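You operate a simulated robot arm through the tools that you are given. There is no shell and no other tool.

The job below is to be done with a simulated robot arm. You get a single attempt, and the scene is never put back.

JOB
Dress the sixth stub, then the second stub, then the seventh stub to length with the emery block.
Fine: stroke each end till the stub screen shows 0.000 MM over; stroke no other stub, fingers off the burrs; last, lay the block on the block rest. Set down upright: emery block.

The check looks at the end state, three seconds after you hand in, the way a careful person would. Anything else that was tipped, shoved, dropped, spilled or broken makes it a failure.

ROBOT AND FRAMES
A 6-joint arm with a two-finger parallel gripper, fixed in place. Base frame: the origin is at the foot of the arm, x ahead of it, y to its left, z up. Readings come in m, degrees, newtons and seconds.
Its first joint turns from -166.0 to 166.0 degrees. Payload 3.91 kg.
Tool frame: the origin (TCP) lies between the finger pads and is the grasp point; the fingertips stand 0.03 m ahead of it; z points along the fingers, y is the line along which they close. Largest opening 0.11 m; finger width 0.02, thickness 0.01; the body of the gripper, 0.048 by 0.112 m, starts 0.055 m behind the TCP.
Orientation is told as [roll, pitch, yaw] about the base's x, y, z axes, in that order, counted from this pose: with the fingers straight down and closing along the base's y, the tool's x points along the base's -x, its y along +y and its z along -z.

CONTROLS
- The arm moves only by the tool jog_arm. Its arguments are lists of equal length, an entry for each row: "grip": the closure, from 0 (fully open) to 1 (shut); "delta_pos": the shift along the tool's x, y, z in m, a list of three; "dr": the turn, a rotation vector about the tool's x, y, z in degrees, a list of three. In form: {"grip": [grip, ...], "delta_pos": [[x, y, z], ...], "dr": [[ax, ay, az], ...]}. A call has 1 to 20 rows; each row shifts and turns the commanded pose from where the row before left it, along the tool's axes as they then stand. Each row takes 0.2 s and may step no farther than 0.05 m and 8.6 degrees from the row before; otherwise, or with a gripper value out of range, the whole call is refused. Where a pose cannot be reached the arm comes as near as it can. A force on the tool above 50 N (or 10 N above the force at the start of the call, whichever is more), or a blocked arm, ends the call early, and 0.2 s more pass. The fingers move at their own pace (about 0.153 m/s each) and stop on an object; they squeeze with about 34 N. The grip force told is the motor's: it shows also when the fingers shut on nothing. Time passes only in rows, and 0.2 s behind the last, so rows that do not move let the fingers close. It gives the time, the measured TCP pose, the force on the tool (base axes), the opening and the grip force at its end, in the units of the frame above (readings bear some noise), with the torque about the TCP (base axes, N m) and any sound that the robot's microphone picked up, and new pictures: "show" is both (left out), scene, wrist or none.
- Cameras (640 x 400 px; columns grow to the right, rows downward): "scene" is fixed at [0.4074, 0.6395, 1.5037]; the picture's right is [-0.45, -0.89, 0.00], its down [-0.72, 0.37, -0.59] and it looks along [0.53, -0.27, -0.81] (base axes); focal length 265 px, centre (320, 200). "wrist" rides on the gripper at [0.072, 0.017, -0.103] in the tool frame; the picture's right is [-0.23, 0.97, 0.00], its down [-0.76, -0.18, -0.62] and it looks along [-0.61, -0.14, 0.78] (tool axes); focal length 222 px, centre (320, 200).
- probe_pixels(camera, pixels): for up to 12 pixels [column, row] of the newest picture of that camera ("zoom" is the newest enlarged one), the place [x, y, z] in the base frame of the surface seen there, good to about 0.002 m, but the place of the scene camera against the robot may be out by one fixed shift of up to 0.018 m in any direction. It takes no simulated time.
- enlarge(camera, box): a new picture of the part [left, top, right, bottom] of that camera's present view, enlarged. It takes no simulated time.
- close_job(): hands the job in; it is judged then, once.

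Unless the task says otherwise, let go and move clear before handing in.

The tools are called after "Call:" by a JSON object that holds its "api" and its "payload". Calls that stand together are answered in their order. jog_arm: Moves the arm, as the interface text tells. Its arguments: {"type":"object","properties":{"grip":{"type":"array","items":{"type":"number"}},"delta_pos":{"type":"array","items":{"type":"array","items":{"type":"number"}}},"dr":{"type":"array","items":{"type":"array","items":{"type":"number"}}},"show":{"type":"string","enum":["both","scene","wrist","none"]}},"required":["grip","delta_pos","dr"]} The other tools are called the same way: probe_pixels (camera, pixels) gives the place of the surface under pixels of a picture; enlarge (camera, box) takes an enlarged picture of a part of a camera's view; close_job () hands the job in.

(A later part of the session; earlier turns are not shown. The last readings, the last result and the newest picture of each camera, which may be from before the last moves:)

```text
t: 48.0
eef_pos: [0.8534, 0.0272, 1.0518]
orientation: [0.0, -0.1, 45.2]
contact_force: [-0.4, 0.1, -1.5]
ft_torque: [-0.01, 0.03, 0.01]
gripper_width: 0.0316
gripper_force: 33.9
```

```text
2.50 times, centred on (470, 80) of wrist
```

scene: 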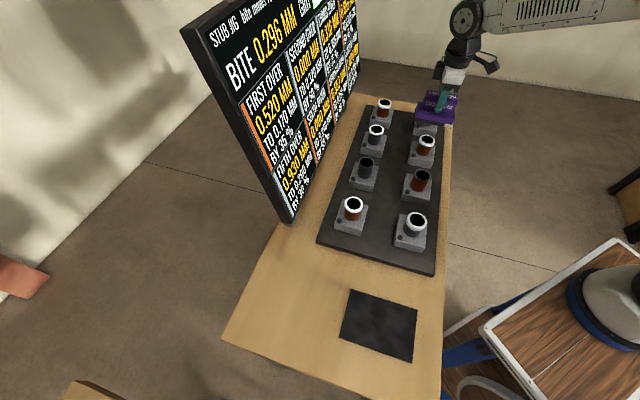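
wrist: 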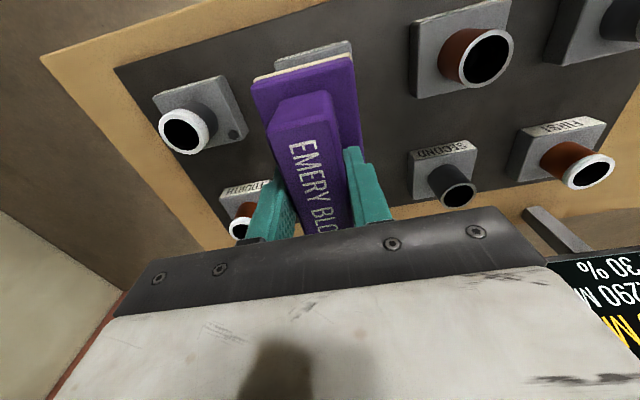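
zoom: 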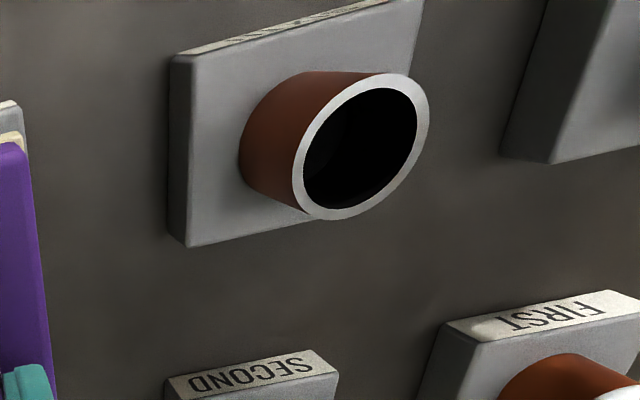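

The dressed sixth (no white rim) is on the right and eighth on the left, so I'm over the seventh at (0.846, 0.023); offset reads +8 mm with 2 mm lateral error. Correcting and lowering near contact.

Call:
{"api": "jog_arm", "payload": {"grip": [1, 1, 1, 1, 1, 1], "delta_pos": [[-0.004, 0.0015, 0.02], [0, 0, 0.03], [0, 0, 0.018], [0, 0, 0.005], [0, 0, 0], [0, 0, 0]], "dr": [[0, 0, 0], [0, 0, 0], [0, 0, 0], [0, 0, 0], [0, 0, 0], [0, 0, 0]], "show": "scene"}}

Call:
{"api": "enlarge", "payload": {"camera": "scene", "box": [390, 90, 460, 160]}}

```text
t: 49.4
eef_pos: [0.8572, 0.0365, 0.9792]
orientation: [0.0, 0.0, 45.1]
contact_force: [0.0, -0.5, -2.2]
ft_torque: [-0.04, 0.02, 0.0]
gripper_width: 0.0316
gripper_force: 33.6
```

scene: 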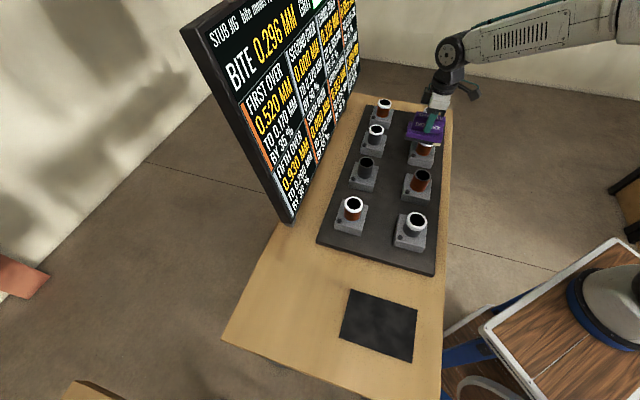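

```text
5.71 times, centred on (425, 125) of scene
```

zoom: 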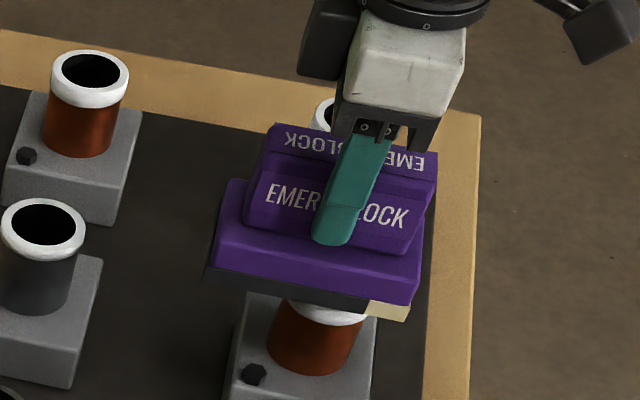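

The block is over the seventh stub with z 0.979, o ≈ +17.7 mm. Correcting 3 mm toward the robot and 1.5 mm laterally while lowering 4 mm.

Call:
{"api": "jog_arm", "payload": {"grip": [1, 1, 1, 1], "delta_pos": [[0.003, -0.0012, 0], [0, 0, 0.003], [0, 0, 0.0015], [0, 0, 0]], "dr": [[0, 0, 0], [0, 0, 0], [0, 0, 0], [0, 0, 0]], "show": "none"}}

```text
t: 50.4
eef_pos: [0.8542, 0.0329, 0.9741]
orientation: [0.0, -0.1, 45.2]
contact_force: [-0.1, -0.4, -2.0]
ft_torque: [-0.01, 0.0, 0.01]
gripper_width: 0.0315
gripper_force: 34.4
```

Offset is now +13 mm, z 0.974, no contact. Lowering 1.5 mm.

Call:
{"api": "jog_arm", "payload": {"grip": [1, 1], "delta_pos": [[0, 0, 0.0015], [0, 0, 0]], "dr": [[0, 0, 0], [0, 0, 0]], "show": "none"}}

```text
t: 51.0
eef_pos: [0.8556, 0.0326, 0.972]
orientation: [0.0, -0.2, 45.1]
contact_force: [-0.2, 0.2, -1.9]
ft_torque: [0.0, -0.02, 0.02]
gripper_width: 0.0318
gripper_force: 33.6
```

Call:
{"api": "jog_arm", "payload": {"grip": [1, 1], "delta_pos": [[0, 0, 0.001], [0, 0, 0]], "dr": [[0, 0, 0], [0, 0, 0]], "show": "none"}}

```text
t: 51.6
eef_pos: [0.856, 0.033, 0.9706]
orientation: [0.0, -0.1, 45.0]
contact_force: [0.8, -1.1, -1.1]
ft_torque: [-0.02, -0.01, 0.04]
gripper_width: 0.0317
gripper_force: 34.2
```

Near-touch now (-1.1 N). One more 1 mm step.

Call:
{"api": "jog_arm", "payload": {"grip": [1, 1], "delta_pos": [[0, 0, 0.001], [0, 0, 0]], "dr": [[0, 0, 0], [0, 0, 0]], "show": "none"}}

```text
t: 52.2
eef_pos: [0.8564, 0.033, 0.9699]
orientation: [0.0, -0.1, 45.1]
contact_force: [-0.3, 0.3, -0.3]
ft_torque: [-0.04, 0.14, 0.0]
gripper_width: 0.0315
gripper_force: 34.1
```

Light touch (about 2 N) at o ≈ +14.6 mm with no lateral error. Pressing 0.8 mm more and sliding 30 mm toward the robot.

Call:
{"api": "jog_arm", "payload": {"grip": [1, 1, 1, 1, 1, 1], "delta_pos": [[0, 0, 0.0008], [0.006, 0, 0], [0.006, 0, 0], [0.006, 0, 0], [0.006, 0, 0], [0.006, 0, 0]], "dr": [[0, 0, 0], [0, 0, 0], [0, 0, 0], [0, 0, 0], [0, 0, 0], [0, 0, 0]], "show": "scene"}}

Call:
{"api": "enlarge", "payload": {"camera": "scene", "box": [280, 20, 370, 130]}}

Call:
{"api": "enlarge", "payload": {"camera": "scene", "box": [390, 90, 460, 160]}}

```text
t: 53.6
eef_pos: [0.8337, 0.0121, 0.9715]
orientation: [0.0, -0.1, 45.2]
contact_force: [0.4, 1.5, 3.2]
ft_torque: [0.06, -0.02, -0.01]
gripper_width: 0.0319
gripper_force: 33.9
```

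scene: 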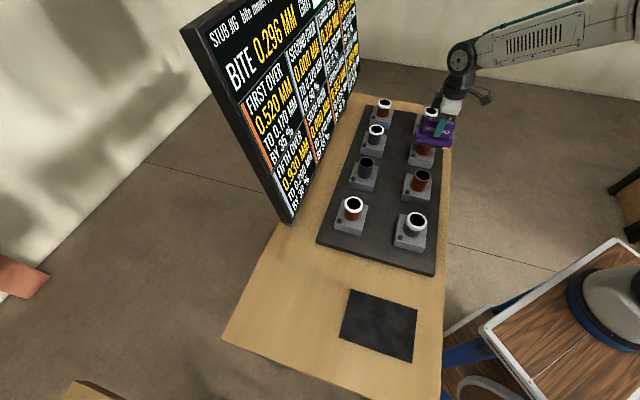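

```text
3.64 times, centred on (325, 75) of scene
```

zoom: 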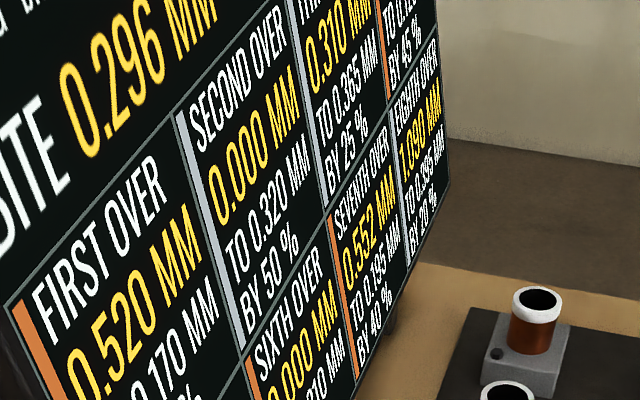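

```text
5.71 times, centred on (425, 125) of scene
```

zoom: 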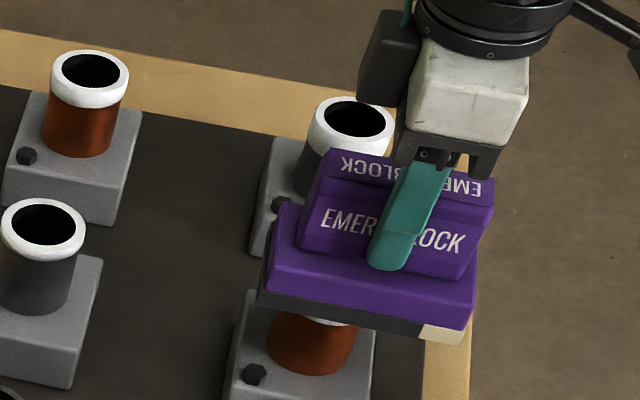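

Contact is lighter (about 5 N) after 31 mm; SEVENTH still 0.552. Pressing 0.6 mm more and continuing 12 mm.

Call:
{"api": "jog_arm", "payload": {"grip": [1, 1, 1, 1], "delta_pos": [[0.004, 0, 0.0006], [0.004, 0, 0], [0.004, 0, 0], [0, 0, 0]], "dr": [[0, 0, 0], [0, 0, 0], [0, 0, 0], [0, 0, 0]], "show": "scene"}}

Call:
{"api": "enlarge", "payload": {"camera": "scene", "box": [280, 20, 370, 130]}}

Call:
{"api": "enlarge", "payload": {"camera": "scene", "box": [390, 90, 460, 160]}}

```text
t: 54.6
eef_pos: [0.8267, 0.0046, 0.9694]
orientation: [-0.1, -0.2, 45.1]
contact_force: [6.6, 4.2, 24.3]
ft_torque: [0.41, -0.46, -0.02]
gripper_width: 0.0317
gripper_force: 33.9
```

scene: 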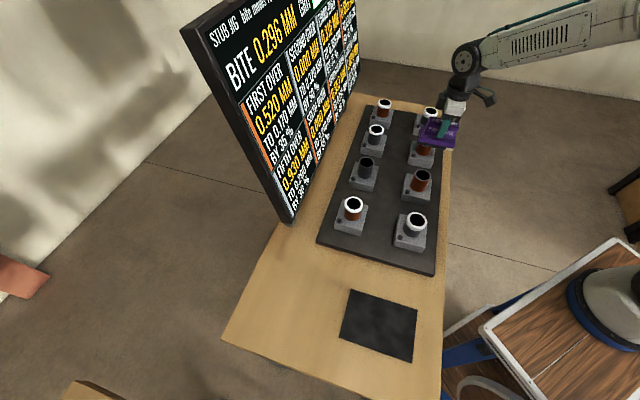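

```text
3.64 times, centred on (325, 75) of scene
```

zoom: 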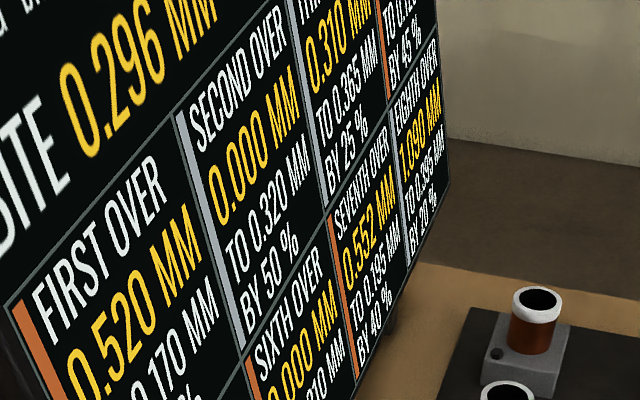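

```text
5.71 times, centred on (425, 125) of scene
```

zoom: 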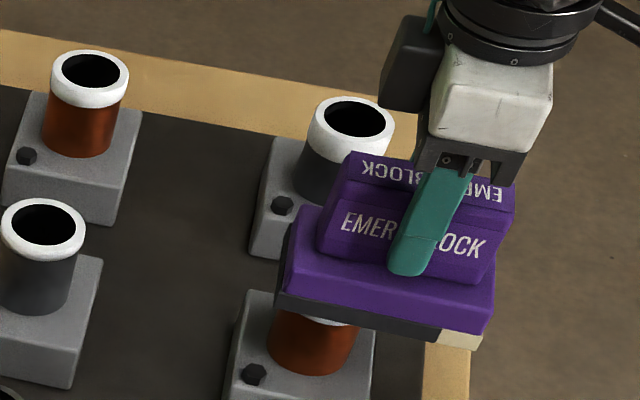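

The count hasn't come (SEVENTH 0.552) since part of that pass was too light. I'm at o ≈ -26.5 mm, so I'll ease slightly and continue just 4 mm in the same direction, then check.

Call:
{"api": "jog_arm", "payload": {"grip": [1, 1, 1], "delta_pos": [[0.002, 0, -0.0008], [0.002, 0, 0], [0, 0, 0]], "dr": [[0, 0, 0], [0, 0, 0], [0, 0, 0]], "show": "scene"}}

Call:
{"api": "enlarge", "payload": {"camera": "scene", "box": [280, 20, 370, 130]}}

Call:
{"api": "enlarge", "payload": {"camera": "scene", "box": [390, 90, 460, 160]}}

```text
t: 55.4
eef_pos: [0.8222, 0.0002, 0.97]
orientation: [0.0, 0.1, 45.1]
contact_force: [-0.2, 3.2, 6.4]
ft_torque: [0.26, -0.05, 0.06]
gripper_width: 0.0318
gripper_force: 34.0
```

scene: 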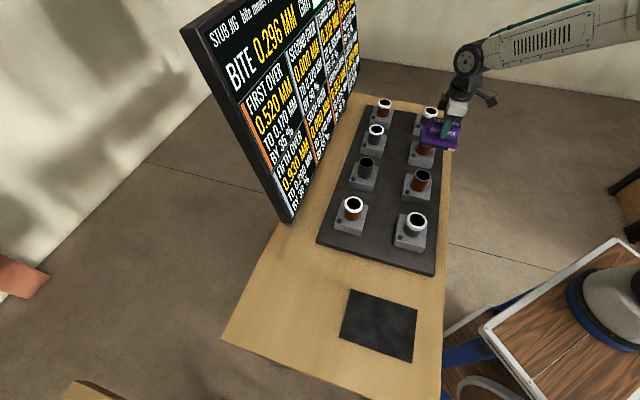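

```text
3.64 times, centred on (325, 75) of scene
```

zoom: 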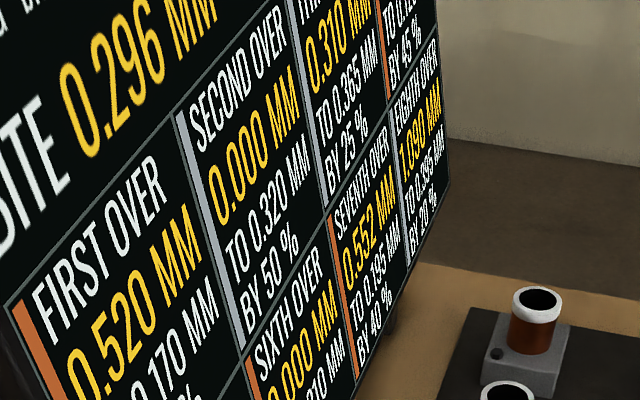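

```text
5.71 times, centred on (425, 125) of scene
```

zoom: 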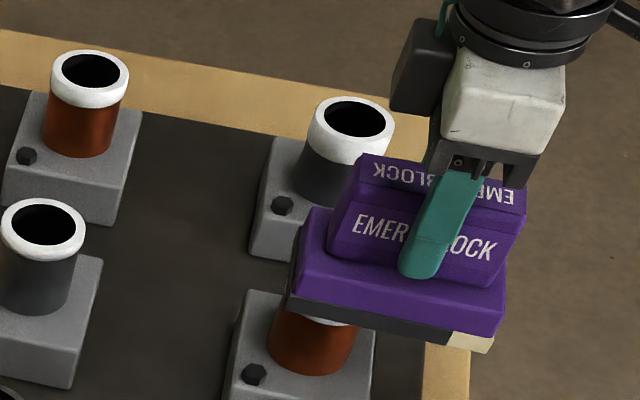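

Still 0.552, so I'll lift off and redo this pass with firmer contact from the start. Lifting 20 mm, returning to o ≈ +12 mm and lowering close to contact.

Call:
{"api": "jog_arm", "payload": {"grip": [1, 1, 1, 1, 1, 1, 1], "delta_pos": [[0, 0, -0.006], [0, 0, -0.014], [-0.022, 0, 0], [-0.023, 0, 0], [0, 0, 0.012], [0, 0, 0.006], [0, 0, 0]], "dr": [[0, 0, 0], [0, 0, 0], [0, 0, 0], [0, 0, 0], [0, 0, 0], [0, 0, 0], [0, 0, 0]], "show": "scene"}}

Call:
{"api": "enlarge", "payload": {"camera": "scene", "box": [280, 20, 370, 130]}}

Call:
{"api": "enlarge", "payload": {"camera": "scene", "box": [390, 90, 460, 160]}}

```text
t: 57.0
eef_pos: [0.8543, 0.0314, 0.9714]
orientation: [0.0, -0.1, 45.1]
contact_force: [0.1, -0.6, -3.0]
ft_torque: [-0.01, -0.01, 0.01]
gripper_width: 0.0317
gripper_force: 34.2
```

scene: 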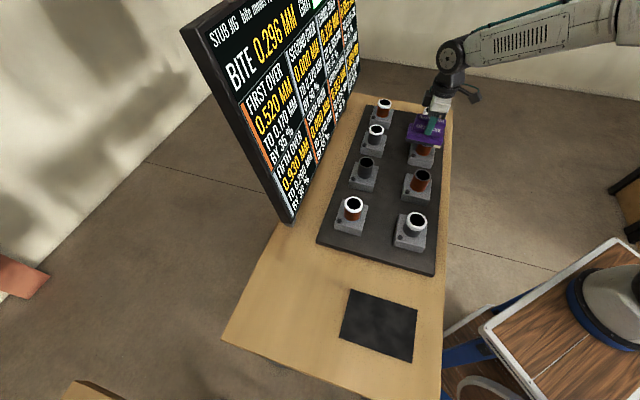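

```text
3.64 times, centred on (325, 75) of scene
```

zoom: 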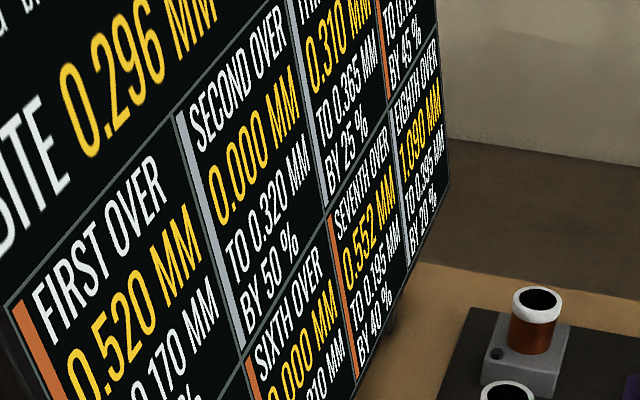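

```text
5.71 times, centred on (425, 125) of scene
```

zoom: 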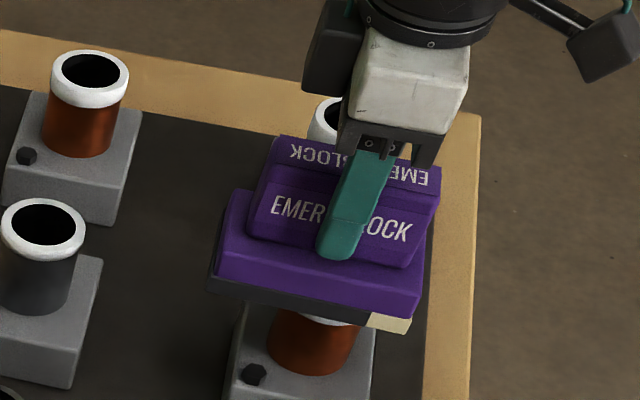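

Screen unchanged (SEVENTH 0.552, BITE 0.296), offset +12 mm, no contact. Lowering 2 mm in steps.

Call:
{"api": "jog_arm", "payload": {"grip": [1, 1, 1], "delta_pos": [[0, 0, 0.001], [0, 0, 0.001], [0, 0, 0]], "dr": [[0, 0, 0], [0, 0, 0], [0, 0, 0]], "show": "none"}}

```text
t: 57.8
eef_pos: [0.8539, 0.0318, 0.9697]
orientation: [-0.1, -0.2, 45.1]
contact_force: [-1.2, 1.2, 3.3]
ft_torque: [-0.1, 0.22, -0.06]
gripper_width: 0.0314
gripper_force: 34.6
```

Contact at about 5 N. Adding 0.8 mm for a firmer press before sliding.

Call:
{"api": "jog_arm", "payload": {"grip": [1, 1], "delta_pos": [[0, 0, 0.0008], [0, 0, 0]], "dr": [[0, 0, 0], [0, 0, 0]], "show": "none"}}

```text
t: 58.4
eef_pos: [0.8539, 0.0327, 0.97]
orientation: [-0.1, -0.2, 45.1]
contact_force: [-2.0, 1.2, 13.4]
ft_torque: [-0.31, 0.56, -0.07]
gripper_width: 0.0316
gripper_force: 33.7
```

About 15 N of contact. Sliding 30 mm toward the robot at this depth.

Call:
{"api": "jog_arm", "payload": {"grip": [1, 1, 1, 1, 1], "delta_pos": [[0.006, 0, 0], [0.006, 0, 0], [0.006, 0, 0], [0.006, 0, 0], [0.006, 0, 0]], "dr": [[0, 0, 0], [0, 0, 0], [0, 0, 0], [0, 0, 0], [0, 0, 0]], "show": "scene"}}

Call:
{"api": "enlarge", "payload": {"camera": "scene", "box": [280, 20, 370, 130]}}

```text
t: 59.6
eef_pos: [0.8342, 0.0118, 0.9686]
orientation: [-0.1, -0.2, 45.1]
contact_force: [2.6, 5.0, 12.4]
ft_torque: [0.21, -0.08, 0.02]
gripper_width: 0.0318
gripper_force: 34.1
```

scene: 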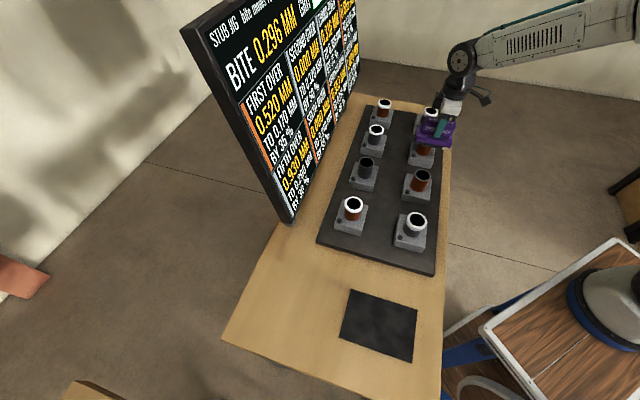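

```text
3.64 times, centred on (325, 75) of scene
```

zoom: 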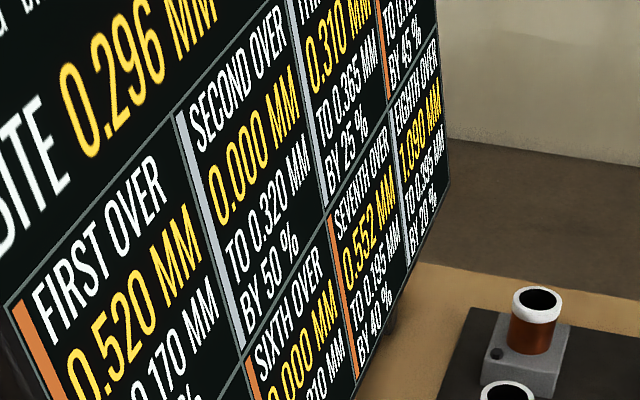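

Steady at about 14 N after 29 mm; SEVENTH still 0.552 as expected before the threshold. Continuing 12 mm.

Call:
{"api": "jog_arm", "payload": {"grip": [1, 1, 1, 1], "delta_pos": [[0.004, 0, 0], [0.004, 0, 0], [0.004, 0, 0], [0, 0, 0]], "dr": [[0, 0, 0], [0, 0, 0], [0, 0, 0], [0, 0, 0]], "show": "scene"}}

Call:
{"api": "enlarge", "payload": {"camera": "scene", "box": [280, 20, 370, 130]}}

Call:
{"api": "enlarge", "payload": {"camera": "scene", "box": [390, 90, 460, 160]}}

```text
t: 60.6
eef_pos: [0.8262, 0.0035, 0.9683]
orientation: [-0.1, -0.2, 45.1]
contact_force: [8.1, 4.5, 21.8]
ft_torque: [0.47, -0.57, 0.0]
gripper_width: 0.0318
gripper_force: 33.9
```

scene: 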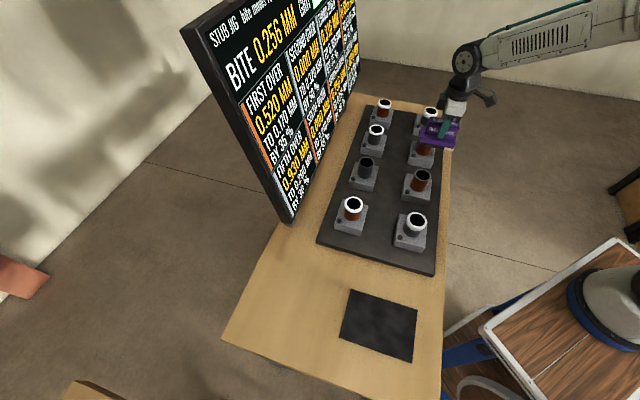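

```text
3.64 times, centred on (325, 75) of scene
```

zoom: 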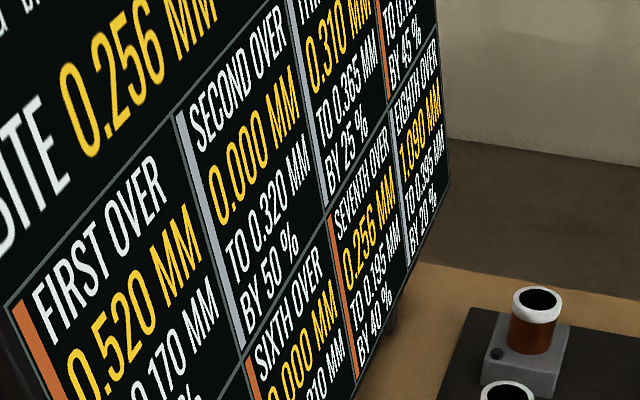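

```text
5.71 times, centred on (425, 125) of scene
```

zoom: 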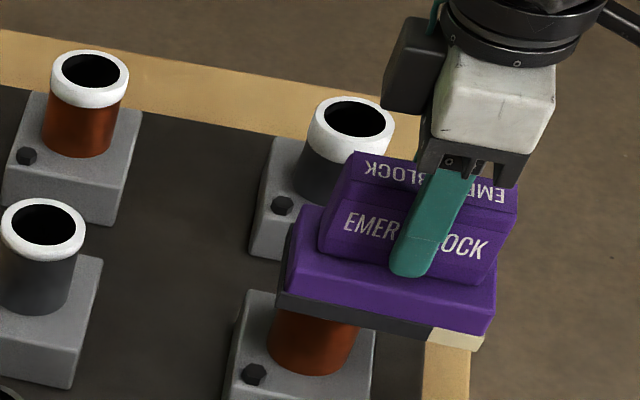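

SEVENTH is 0.256 and BITE 0.256: one stroke left. Lifting, returning to the start offset and lowering near contact.

Call:
{"api": "jog_arm", "payload": {"grip": [1, 1, 1, 1, 1, 1, 1], "delta_pos": [[0, 0, -0.006], [0, 0, -0.014], [-0.02, 0, 0], [-0.0205, 0, 0], [0, 0, 0.012], [0, 0, 0.0055], [0, 0, 0]], "dr": [[0, 0, 0], [0, 0, 0], [0, 0, 0], [0, 0, 0], [0, 0, 0], [0, 0, 0], [0, 0, 0]], "show": "scene"}}

Call:
{"api": "enlarge", "payload": {"camera": "scene", "box": [280, 20, 370, 130]}}

Call:
{"api": "enlarge", "payload": {"camera": "scene", "box": [390, 90, 460, 160]}}

```text
t: 62.2
eef_pos: [0.8545, 0.0328, 0.97]
orientation: [0.0, -0.1, 45.1]
contact_force: [-0.3, -0.1, -1.8]
ft_torque: [0.02, -0.04, 0.0]
gripper_width: 0.0315
gripper_force: 34.0
```

scene: 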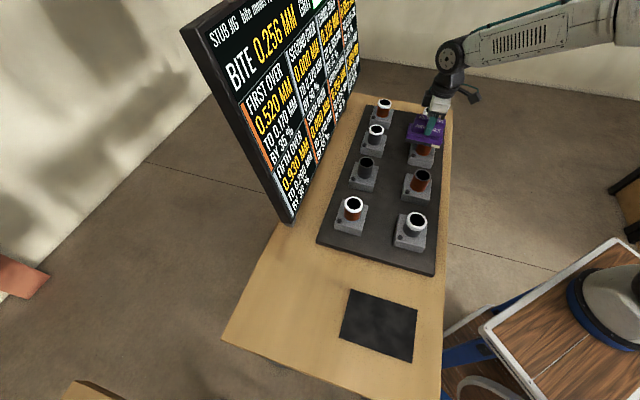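

```text
3.64 times, centred on (325, 75) of scene
```

zoom: 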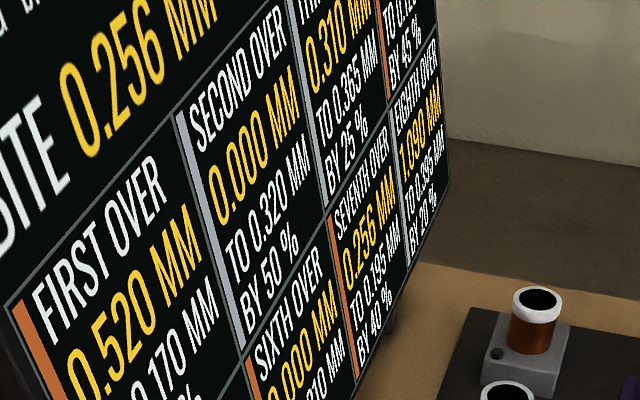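

```text
5.71 times, centred on (425, 125) of scene
```

zoom: 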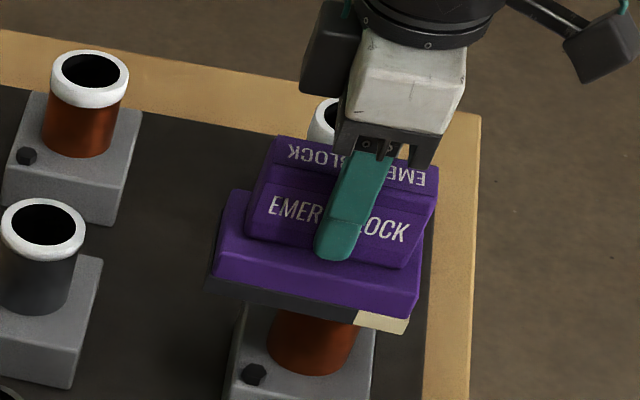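

SEVENTH 0.256 holds; the worn strip is now about 30 mm at the robot end, so I'll start 3 mm nearer. Lowering 1.5 mm.

Call:
{"api": "jog_arm", "payload": {"grip": [1, 1, 1, 1], "delta_pos": [[0.003, 0, 0], [0, 0, 0.001], [0, 0, 0.0008], [0, 0, 0]], "dr": [[0, 0, 0], [0, 0, 0], [0, 0, 0], [0, 0, 0]], "show": "none"}}

```text
t: 63.2
eef_pos: [0.8518, 0.0298, 0.9688]
orientation: [-0.1, -0.2, 45.0]
contact_force: [2.0, -0.2, 0.4]
ft_torque: [-0.03, 0.02, -0.02]
gripper_width: 0.0318
gripper_force: 33.7
```

A light touch (about 2.5 N). Pressing a further 1 mm.

Call:
{"api": "jog_arm", "payload": {"grip": [1, 1], "delta_pos": [[0, 0, 0.001], [0, 0, 0]], "dr": [[0, 0, 0], [0, 0, 0]], "show": "none"}}

```text
t: 63.8
eef_pos: [0.8521, 0.0303, 0.9704]
orientation: [-0.1, -0.2, 45.1]
contact_force: [-1.5, -1.0, 13.2]
ft_torque: [-0.38, 0.43, -0.02]
gripper_width: 0.0314
gripper_force: 34.1
```

About 15 N of contact at o ≈ +10 mm. Sliding 30 mm toward the robot.

Call:
{"api": "jog_arm", "payload": {"grip": [1, 1, 1, 1, 1], "delta_pos": [[0.006, 0, 0], [0.006, 0, 0], [0.006, 0, 0], [0.006, 0, 0], [0.006, 0, 0]], "dr": [[0, 0, 0], [0, 0, 0], [0, 0, 0], [0, 0, 0], [0, 0, 0]], "show": "scene"}}

Call:
{"api": "enlarge", "payload": {"camera": "scene", "box": [280, 20, 370, 130]}}

```text
t: 65.0
eef_pos: [0.8307, 0.0084, 0.9699]
orientation: [-0.1, -0.1, 45.1]
contact_force: [2.2, 2.8, 10.0]
ft_torque: [0.11, -0.11, -0.03]
gripper_width: 0.0316
gripper_force: 33.9
```

scene: 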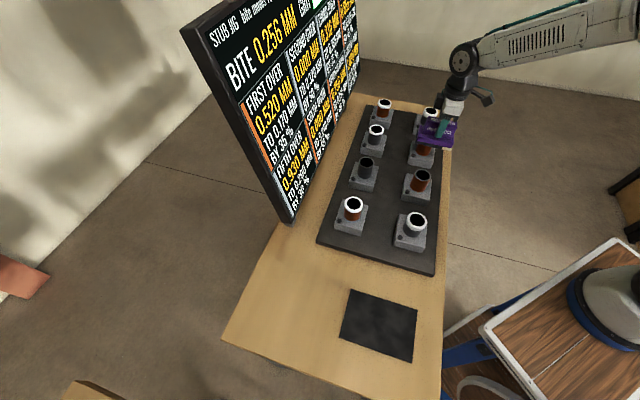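

```text
3.64 times, centred on (325, 75) of scene
```

zoom: 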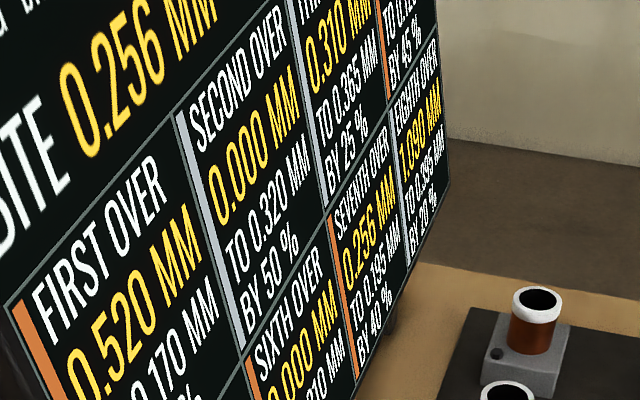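

Steady 12 N after about 31 mm, SEVENTH still 0.256. Continuing 9 mm and checking.

Call:
{"api": "jog_arm", "payload": {"grip": [1, 1, 1, 1], "delta_pos": [[0.003, 0, 0], [0.003, 0, 0], [0.003, 0, 0], [0, 0, 0]], "dr": [[0, 0, 0], [0, 0, 0], [0, 0, 0], [0, 0, 0]], "show": "scene"}}

Call:
{"api": "enlarge", "payload": {"camera": "scene", "box": [280, 20, 370, 130]}}

Call:
{"api": "enlarge", "payload": {"camera": "scene", "box": [390, 90, 460, 160]}}

```text
t: 66.0
eef_pos: [0.8229, 0.0006, 0.9698]
orientation: [-0.1, -0.1, 45.1]
contact_force: [0.5, 0.1, -1.6]
ft_torque: [0.01, 0.0, 0.02]
gripper_width: 0.0319
gripper_force: 34.4
```

scene: 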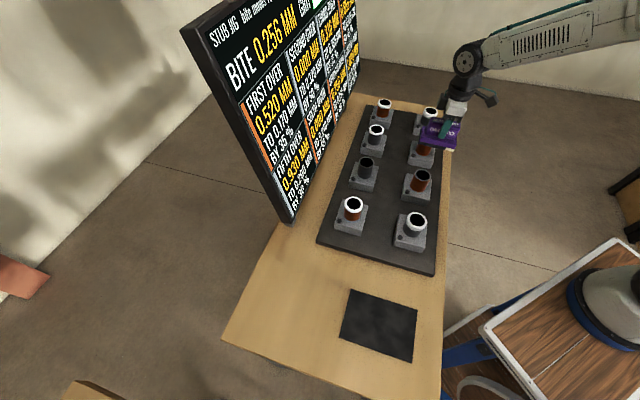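

```text
3.64 times, centred on (325, 75) of scene
```

zoom: 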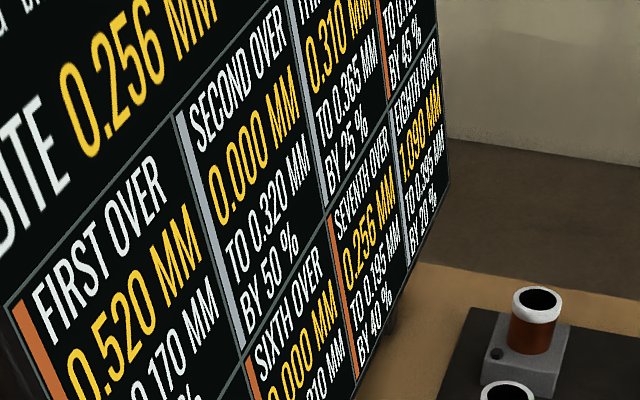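

```text
5.71 times, centred on (425, 125) of scene
```

zoom: 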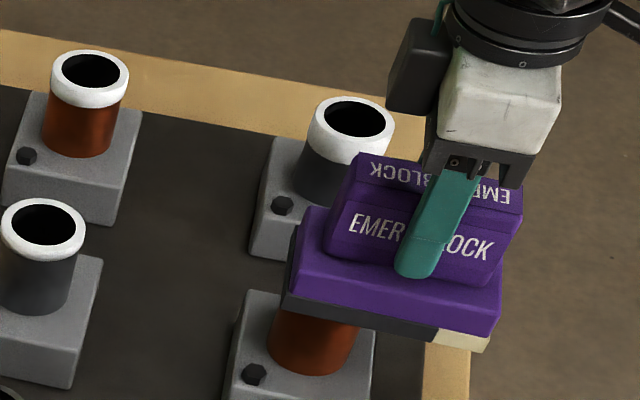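

Contact was lost at the very end (-1.6 N) and the count stays at 0.256. I'll lift, return to o ≈ +12 mm, and redo the pass a bit firmer.

Call:
{"api": "jog_arm", "payload": {"grip": [1, 1, 1, 1, 1, 1, 1], "delta_pos": [[0, 0, -0.006], [0, 0, -0.014], [-0.022, 0, 0], [-0.0225, 0, 0], [0, 0, 0.012], [0, 0, 0.006], [0, 0, 0]], "dr": [[0, 0, 0], [0, 0, 0], [0, 0, 0], [0, 0, 0], [0, 0, 0], [0, 0, 0], [0, 0, 0]], "show": "scene"}}

Call:
{"api": "enlarge", "payload": {"camera": "scene", "box": [280, 20, 370, 130]}}

```text
t: 67.6
eef_pos: [0.8541, 0.0328, 0.9699]
orientation: [0.0, -0.2, 45.1]
contact_force: [-0.3, 0.4, -1.2]
ft_torque: [-0.01, 0.0, -0.02]
gripper_width: 0.0313
gripper_force: 33.8
```

scene: 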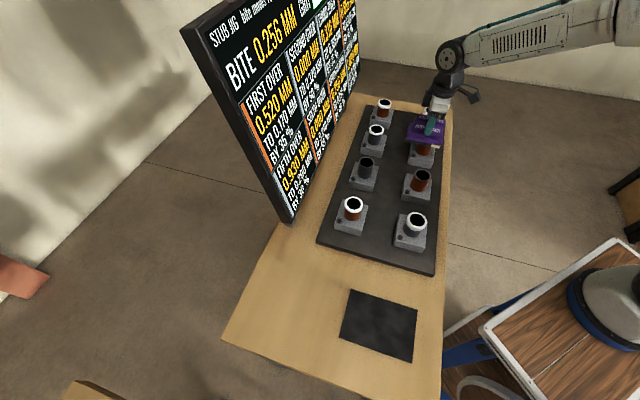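

```text
3.64 times, centred on (325, 75) of scene
```

zoom: 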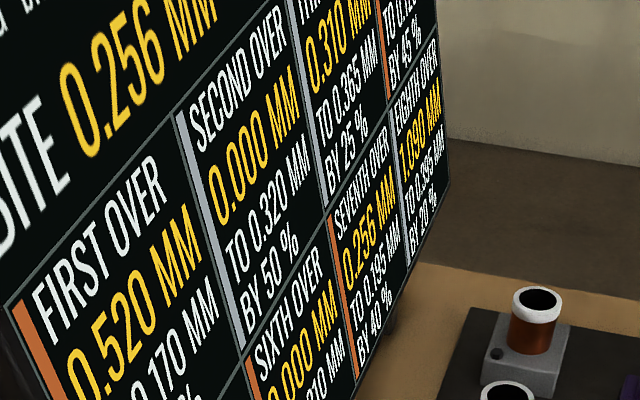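

Count holds at 0.256; offset about +13 mm with no contact. Lowering 2 mm onto the stub.

Call:
{"api": "jog_arm", "payload": {"grip": [1, 1, 1], "delta_pos": [[0, 0, 0.001], [0, 0, 0.001], [0, 0, 0]], "dr": [[0, 0, 0], [0, 0, 0], [0, 0, 0]], "show": "none"}}

```text
t: 68.4
eef_pos: [0.8551, 0.0329, 0.9704]
orientation: [-0.1, -0.4, 45.2]
contact_force: [-1.1, 0.9, 18.1]
ft_torque: [-0.45, 0.66, -0.08]
gripper_width: 0.0315
gripper_force: 34.2
```

About 20 N of contact at o ≈ +14 mm. Sliding 30 mm at this depth.

Call:
{"api": "jog_arm", "payload": {"grip": [1, 1, 1, 1, 1], "delta_pos": [[0.006, 0, 0], [0.006, 0, 0], [0.006, 0, 0], [0.006, 0, 0], [0.006, 0, 0]], "dr": [[0, 0, 0], [0, 0, 0], [0, 0, 0], [0, 0, 0], [0, 0, 0]], "show": "scene"}}

Call:
{"api": "enlarge", "payload": {"camera": "scene", "box": [280, 20, 370, 130]}}

```text
t: 69.6
eef_pos: [0.8316, 0.0111, 0.9692]
orientation: [-0.1, -0.1, 45.0]
contact_force: [3.2, 5.1, 18.8]
ft_torque: [0.24, -0.2, 0.0]
gripper_width: 0.0317
gripper_force: 34.1
```

scene: 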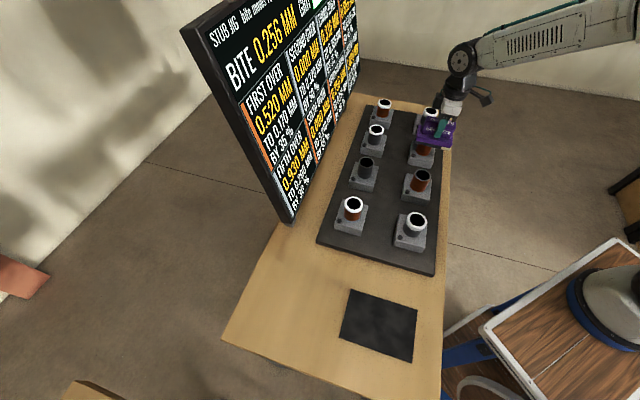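

```text
3.64 times, centred on (325, 75) of scene
```

zoom: 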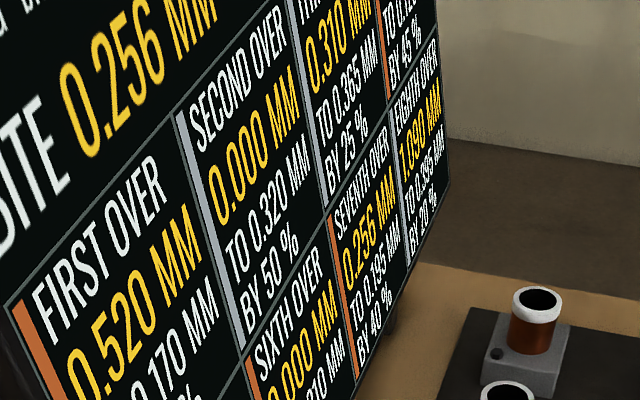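

Firm and steady at about 20 N; SEVENTH still 0.256 after 31 mm. Continuing 9 mm.

Call:
{"api": "jog_arm", "payload": {"grip": [1, 1, 1, 1], "delta_pos": [[0.003, 0, 0], [0.003, 0, 0], [0.003, 0, 0], [0, 0, 0]], "dr": [[0, 0, 0], [0, 0, 0], [0, 0, 0], [0, 0, 0]], "show": "scene"}}

Call:
{"api": "enlarge", "payload": {"camera": "scene", "box": [280, 20, 370, 130]}}

Call:
{"api": "enlarge", "payload": {"camera": "scene", "box": [390, 90, 460, 160]}}

```text
t: 70.6
eef_pos: [0.8269, 0.0049, 0.9682]
orientation: [0.1, -0.1, 45.1]
contact_force: [0.8, 3.6, 10.6]
ft_torque: [0.23, -0.12, 0.03]
gripper_width: 0.0317
gripper_force: 34.0
```

scene: 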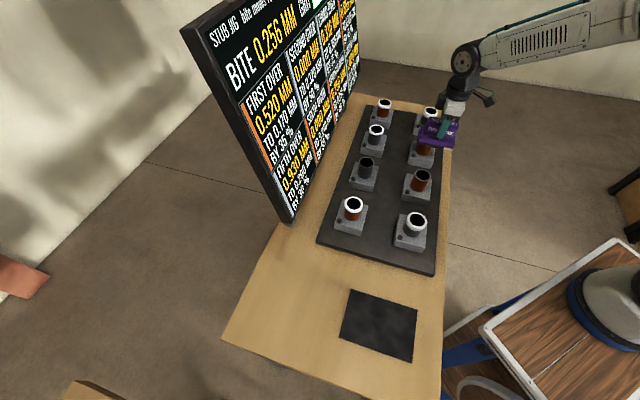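

```text
3.64 times, centred on (325, 75) of scene
```

zoom: 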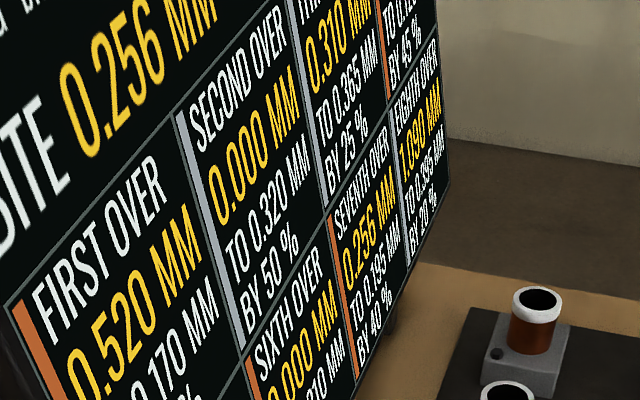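

```text
5.71 times, centred on (425, 125) of scene
```

zoom: 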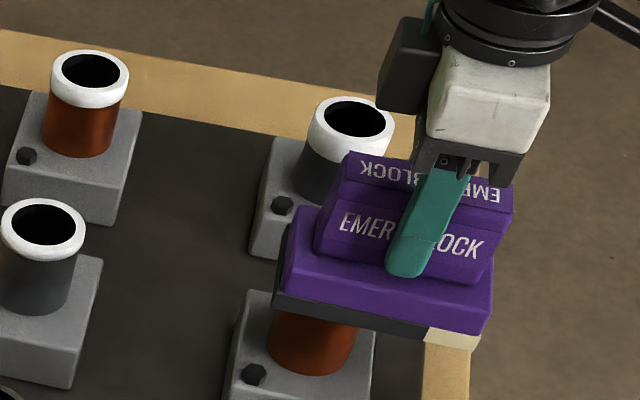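

Travel is about 40 mm with 12 N and no count yet; earlier counts came at 40–44 mm. Continuing 4 mm more in the same direction.

Call:
{"api": "jog_arm", "payload": {"grip": [1, 1, 1], "delta_pos": [[0.002, 0, 0.0002], [0.002, 0, 0], [0, 0, 0]], "dr": [[0, 0, 0], [0, 0, 0], [0, 0, 0]], "show": "scene"}}

Call:
{"api": "enlarge", "payload": {"camera": "scene", "box": [280, 20, 370, 130]}}

Call:
{"api": "enlarge", "payload": {"camera": "scene", "box": [390, 90, 460, 160]}}

```text
t: 71.4
eef_pos: [0.8258, 0.0027, 0.9684]
orientation: [-0.2, -0.2, 45.2]
contact_force: [3.6, 3.5, 14.9]
ft_torque: [0.34, -0.35, 0.03]
gripper_width: 0.0316
gripper_force: 33.3
```

scene: 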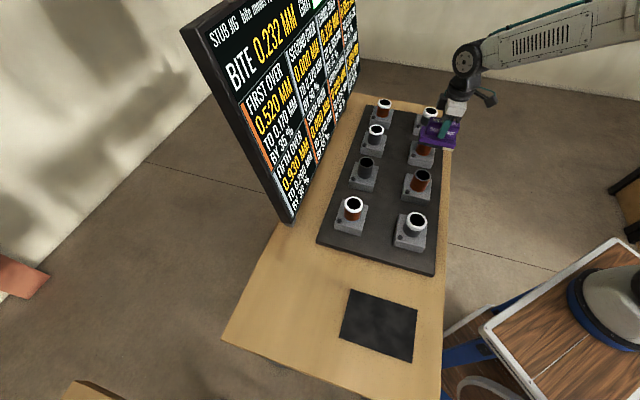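

```text
3.64 times, centred on (325, 75) of scene
```

zoom: 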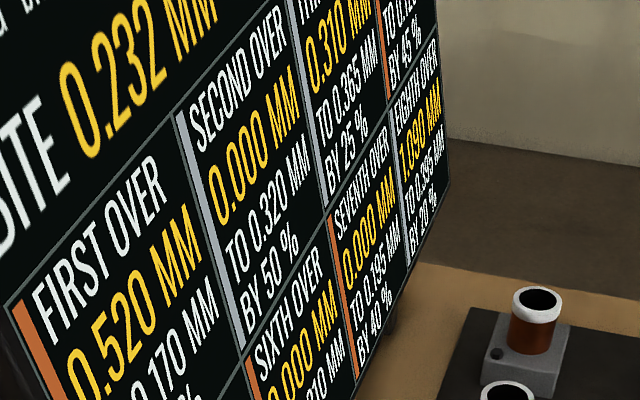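

```text
5.71 times, centred on (425, 125) of scene
```

zoom: 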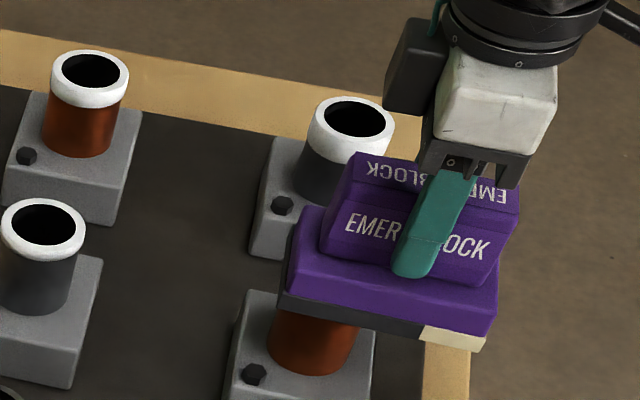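

All three now read 0.000 (SEVENTH 0.000, BITE 0.232). Lifting straight off and carrying the block at height back over the block rest.

Call:
{"api": "jog_arm", "payload": {"grip": [1, 1, 1, 1, 1, 1, 1, 1, 1, 1, 1, 1, 1, 1, 1, 1, 1, 1, 1, 1], "delta_pos": [[0, 0, -0.006], [0, 0, -0.03], [0, 0, -0.04], [0, 0, -0.04], [0, 0, -0.014], [-0.00487, 0.0449, 0], [-0.00487, 0.0449, 0], [-0.00487, 0.0449, 0], [-0.00487, 0.0449, 0], [-0.00487, 0.0449, 0], [-0.00487, 0.0449, 0], [-0.00487, 0.0449, 0], [-0.00487, 0.0449, 0], [-0.00487, 0.0449, 0], [-0.00487, 0.0449, 0], [-0.00487, 0.0449, 0], [-0.00487, 0.0449, 0], [-0.00487, 0.0449, 0], [0, 0, 0], [0, 0, 0]], "dr": [[0, 0, 0], [0, 0, 0], [0, 0, 0], [0, 0, 0], [0, 0, 0], [0, 0, 0], [0, 0, 0], [0, 0, 0], [0, 0, 0], [0, 0, 0], [0, 0, 0], [0, 0, 0], [0, 0, 0], [0, 0, 0], [0, 0, 0], [0, 0, 0], [0, 0, 0], [0, 0, 0], [0, 0, 0], [0, 0, 0]], "show": "both"}}

Call:
{"api": "enlarge", "payload": {"camera": "scene", "box": [280, 20, 370, 130]}}

Call:
{"api": "enlarge", "payload": {"camera": "scene", "box": [310, 80, 460, 280]}}

```text
t: 75.6
eef_pos: [0.4534, 0.4617, 1.0993]
orientation: [0.0, 0.0, 45.2]
contact_force: [0.4, -0.9, -2.9]
ft_torque: [-0.01, 0.01, 0.0]
gripper_width: 0.0318
gripper_force: 33.7
```

scene: 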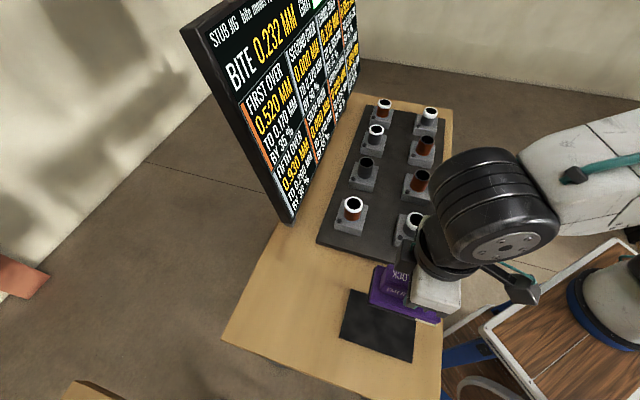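
wrist: 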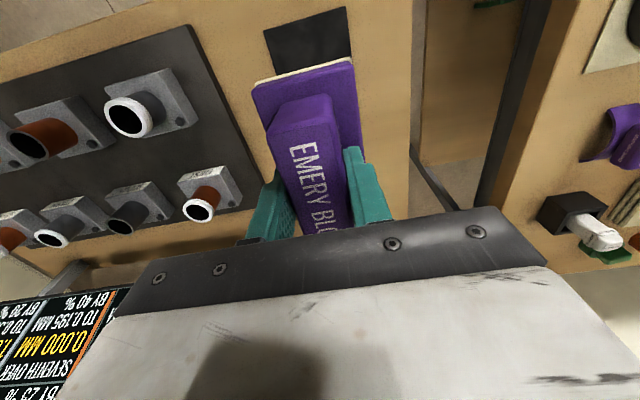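

```text
3.64 times, centred on (325, 75) of scene
```

zoom: 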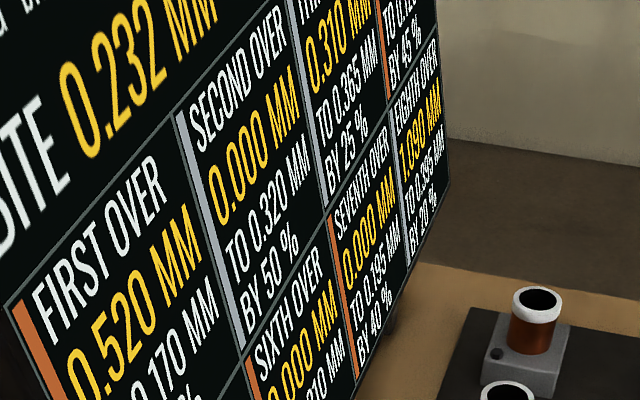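

```text
2.00 times, centred on (385, 180) of scene
```

zoom: 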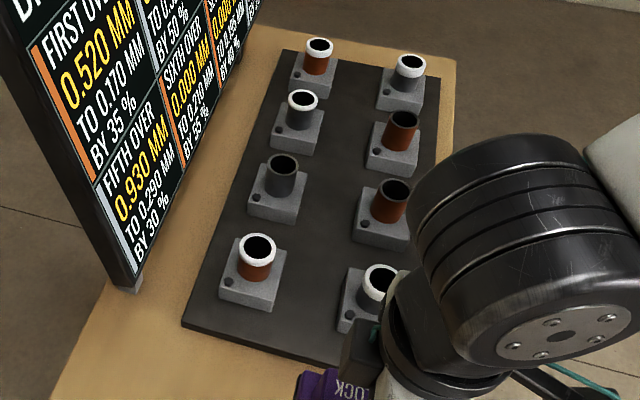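

The screen holds (SIXTH, SECOND, SEVENTH at 0.000) and only those three rims lost their white burr. Now correcting a few mm and lowering the block to about 35 mm above the rest.

Call:
{"api": "jog_arm", "payload": {"grip": [1, 1, 1, 1, 1, 1, 1, 1], "delta_pos": [[-0.0026, -0.0043, 0.02], [0, 0, 0.04], [0, 0, 0.04], [0, 0, 0.04], [0, 0, 0.035], [0, 0, 0.015], [0, 0, 0], [0, 0, 0]], "dr": [[0, 0, 0], [0, 0, 0], [0, 0, 0], [0, 0, 0], [0, 0, 0], [0, 0, 0], [0, 0, 0], [0, 0, 0]], "show": "both"}}

Call:
{"api": "enlarge", "payload": {"camera": "scene", "box": [330, 270, 430, 370]}}

```text
t: 77.4
eef_pos: [0.461, 0.458, 0.9083]
orientation: [0.0, -0.2, 45.0]
contact_force: [0.1, 0.1, -2.0]
ft_torque: [0.0, -0.01, -0.05]
gripper_width: 0.0317
gripper_force: 33.8
```

scene: 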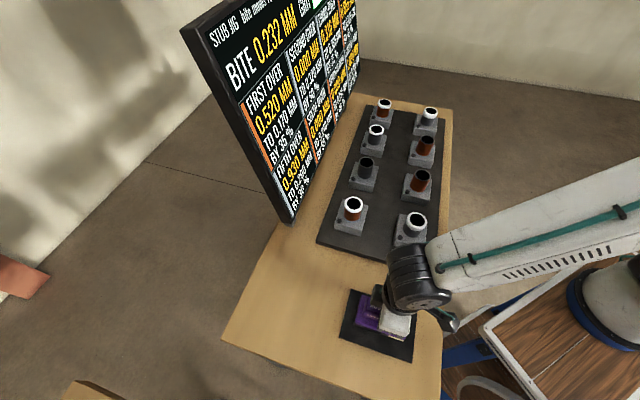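
wrist: 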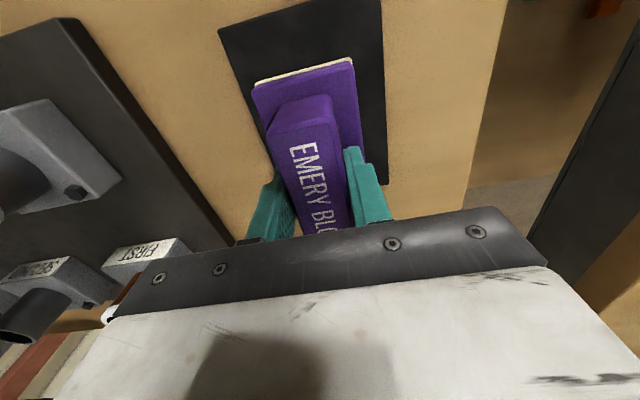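

```text
4.00 times, centred on (380, 320) of scene
```

zoom: 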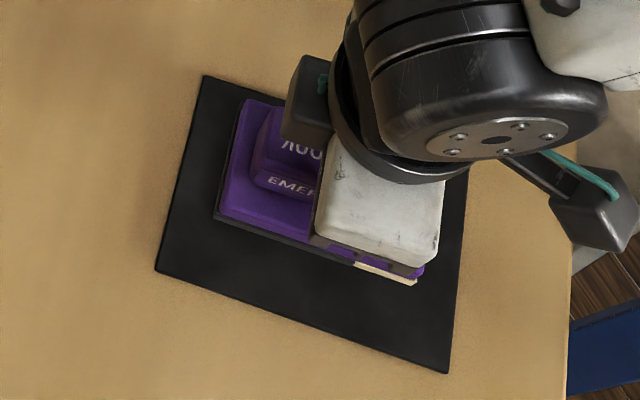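

The block is over the rest with about 3 mm lateral error. Correcting it and lowering to about 4 mm above the expected contact.

Call:
{"api": "jog_arm", "payload": {"grip": [1, 1, 1, 1, 1], "delta_pos": [[0, 0.003, 0], [0, 0, 0.015], [0, 0, 0.011], [0, 0, 0.005], [0, 0, 0]], "dr": [[0, 0, 0], [0, 0, 0], [0, 0, 0], [0, 0, 0], [0, 0, 0]], "show": "none"}}

```text
t: 78.6
eef_pos: [0.4583, 0.4613, 0.8783]
orientation: [0.0, -0.2, 45.1]
contact_force: [-0.4, 0.0, -1.2]
ft_torque: [0.04, -0.03, -0.01]
gripper_width: 0.0315
gripper_force: 34.2
```

Position is right at (0.458, 0.461), z 0.878, no contact yet. Lowering 4 mm in small steps.

Call:
{"api": "jog_arm", "payload": {"grip": [1, 1, 1, 1], "delta_pos": [[0, 0, 0.002], [0, 0, 0.001], [0, 0, 0.001], [0, 0, 0]], "dr": [[0, 0, 0], [0, 0, 0], [0, 0, 0], [0, 0, 0]], "show": "none"}}

```text
t: 79.6
eef_pos: [0.4575, 0.4629, 0.8744]
orientation: [0.0, -0.1, 45.1]
contact_force: [0.5, 0.1, -1.7]
ft_torque: [-0.02, 0.02, 0.03]
gripper_width: 0.0317
gripper_force: 34.1
```

Call:
{"api": "jog_arm", "payload": {"grip": [1, 1, 1], "delta_pos": [[0, 0, 0.001], [0, 0, 0.001], [0, 0, 0]], "dr": [[0, 0, 0], [0, 0, 0], [0, 0, 0]], "show": "none"}}

```text
t: 80.4
eef_pos: [0.459, 0.4626, 0.8709]
orientation: [0.0, -0.2, 45.1]
contact_force: [0.0, 0.0, -1.7]
ft_torque: [0.02, 0.0, -0.02]
gripper_width: 0.0316
gripper_force: 34.2
```

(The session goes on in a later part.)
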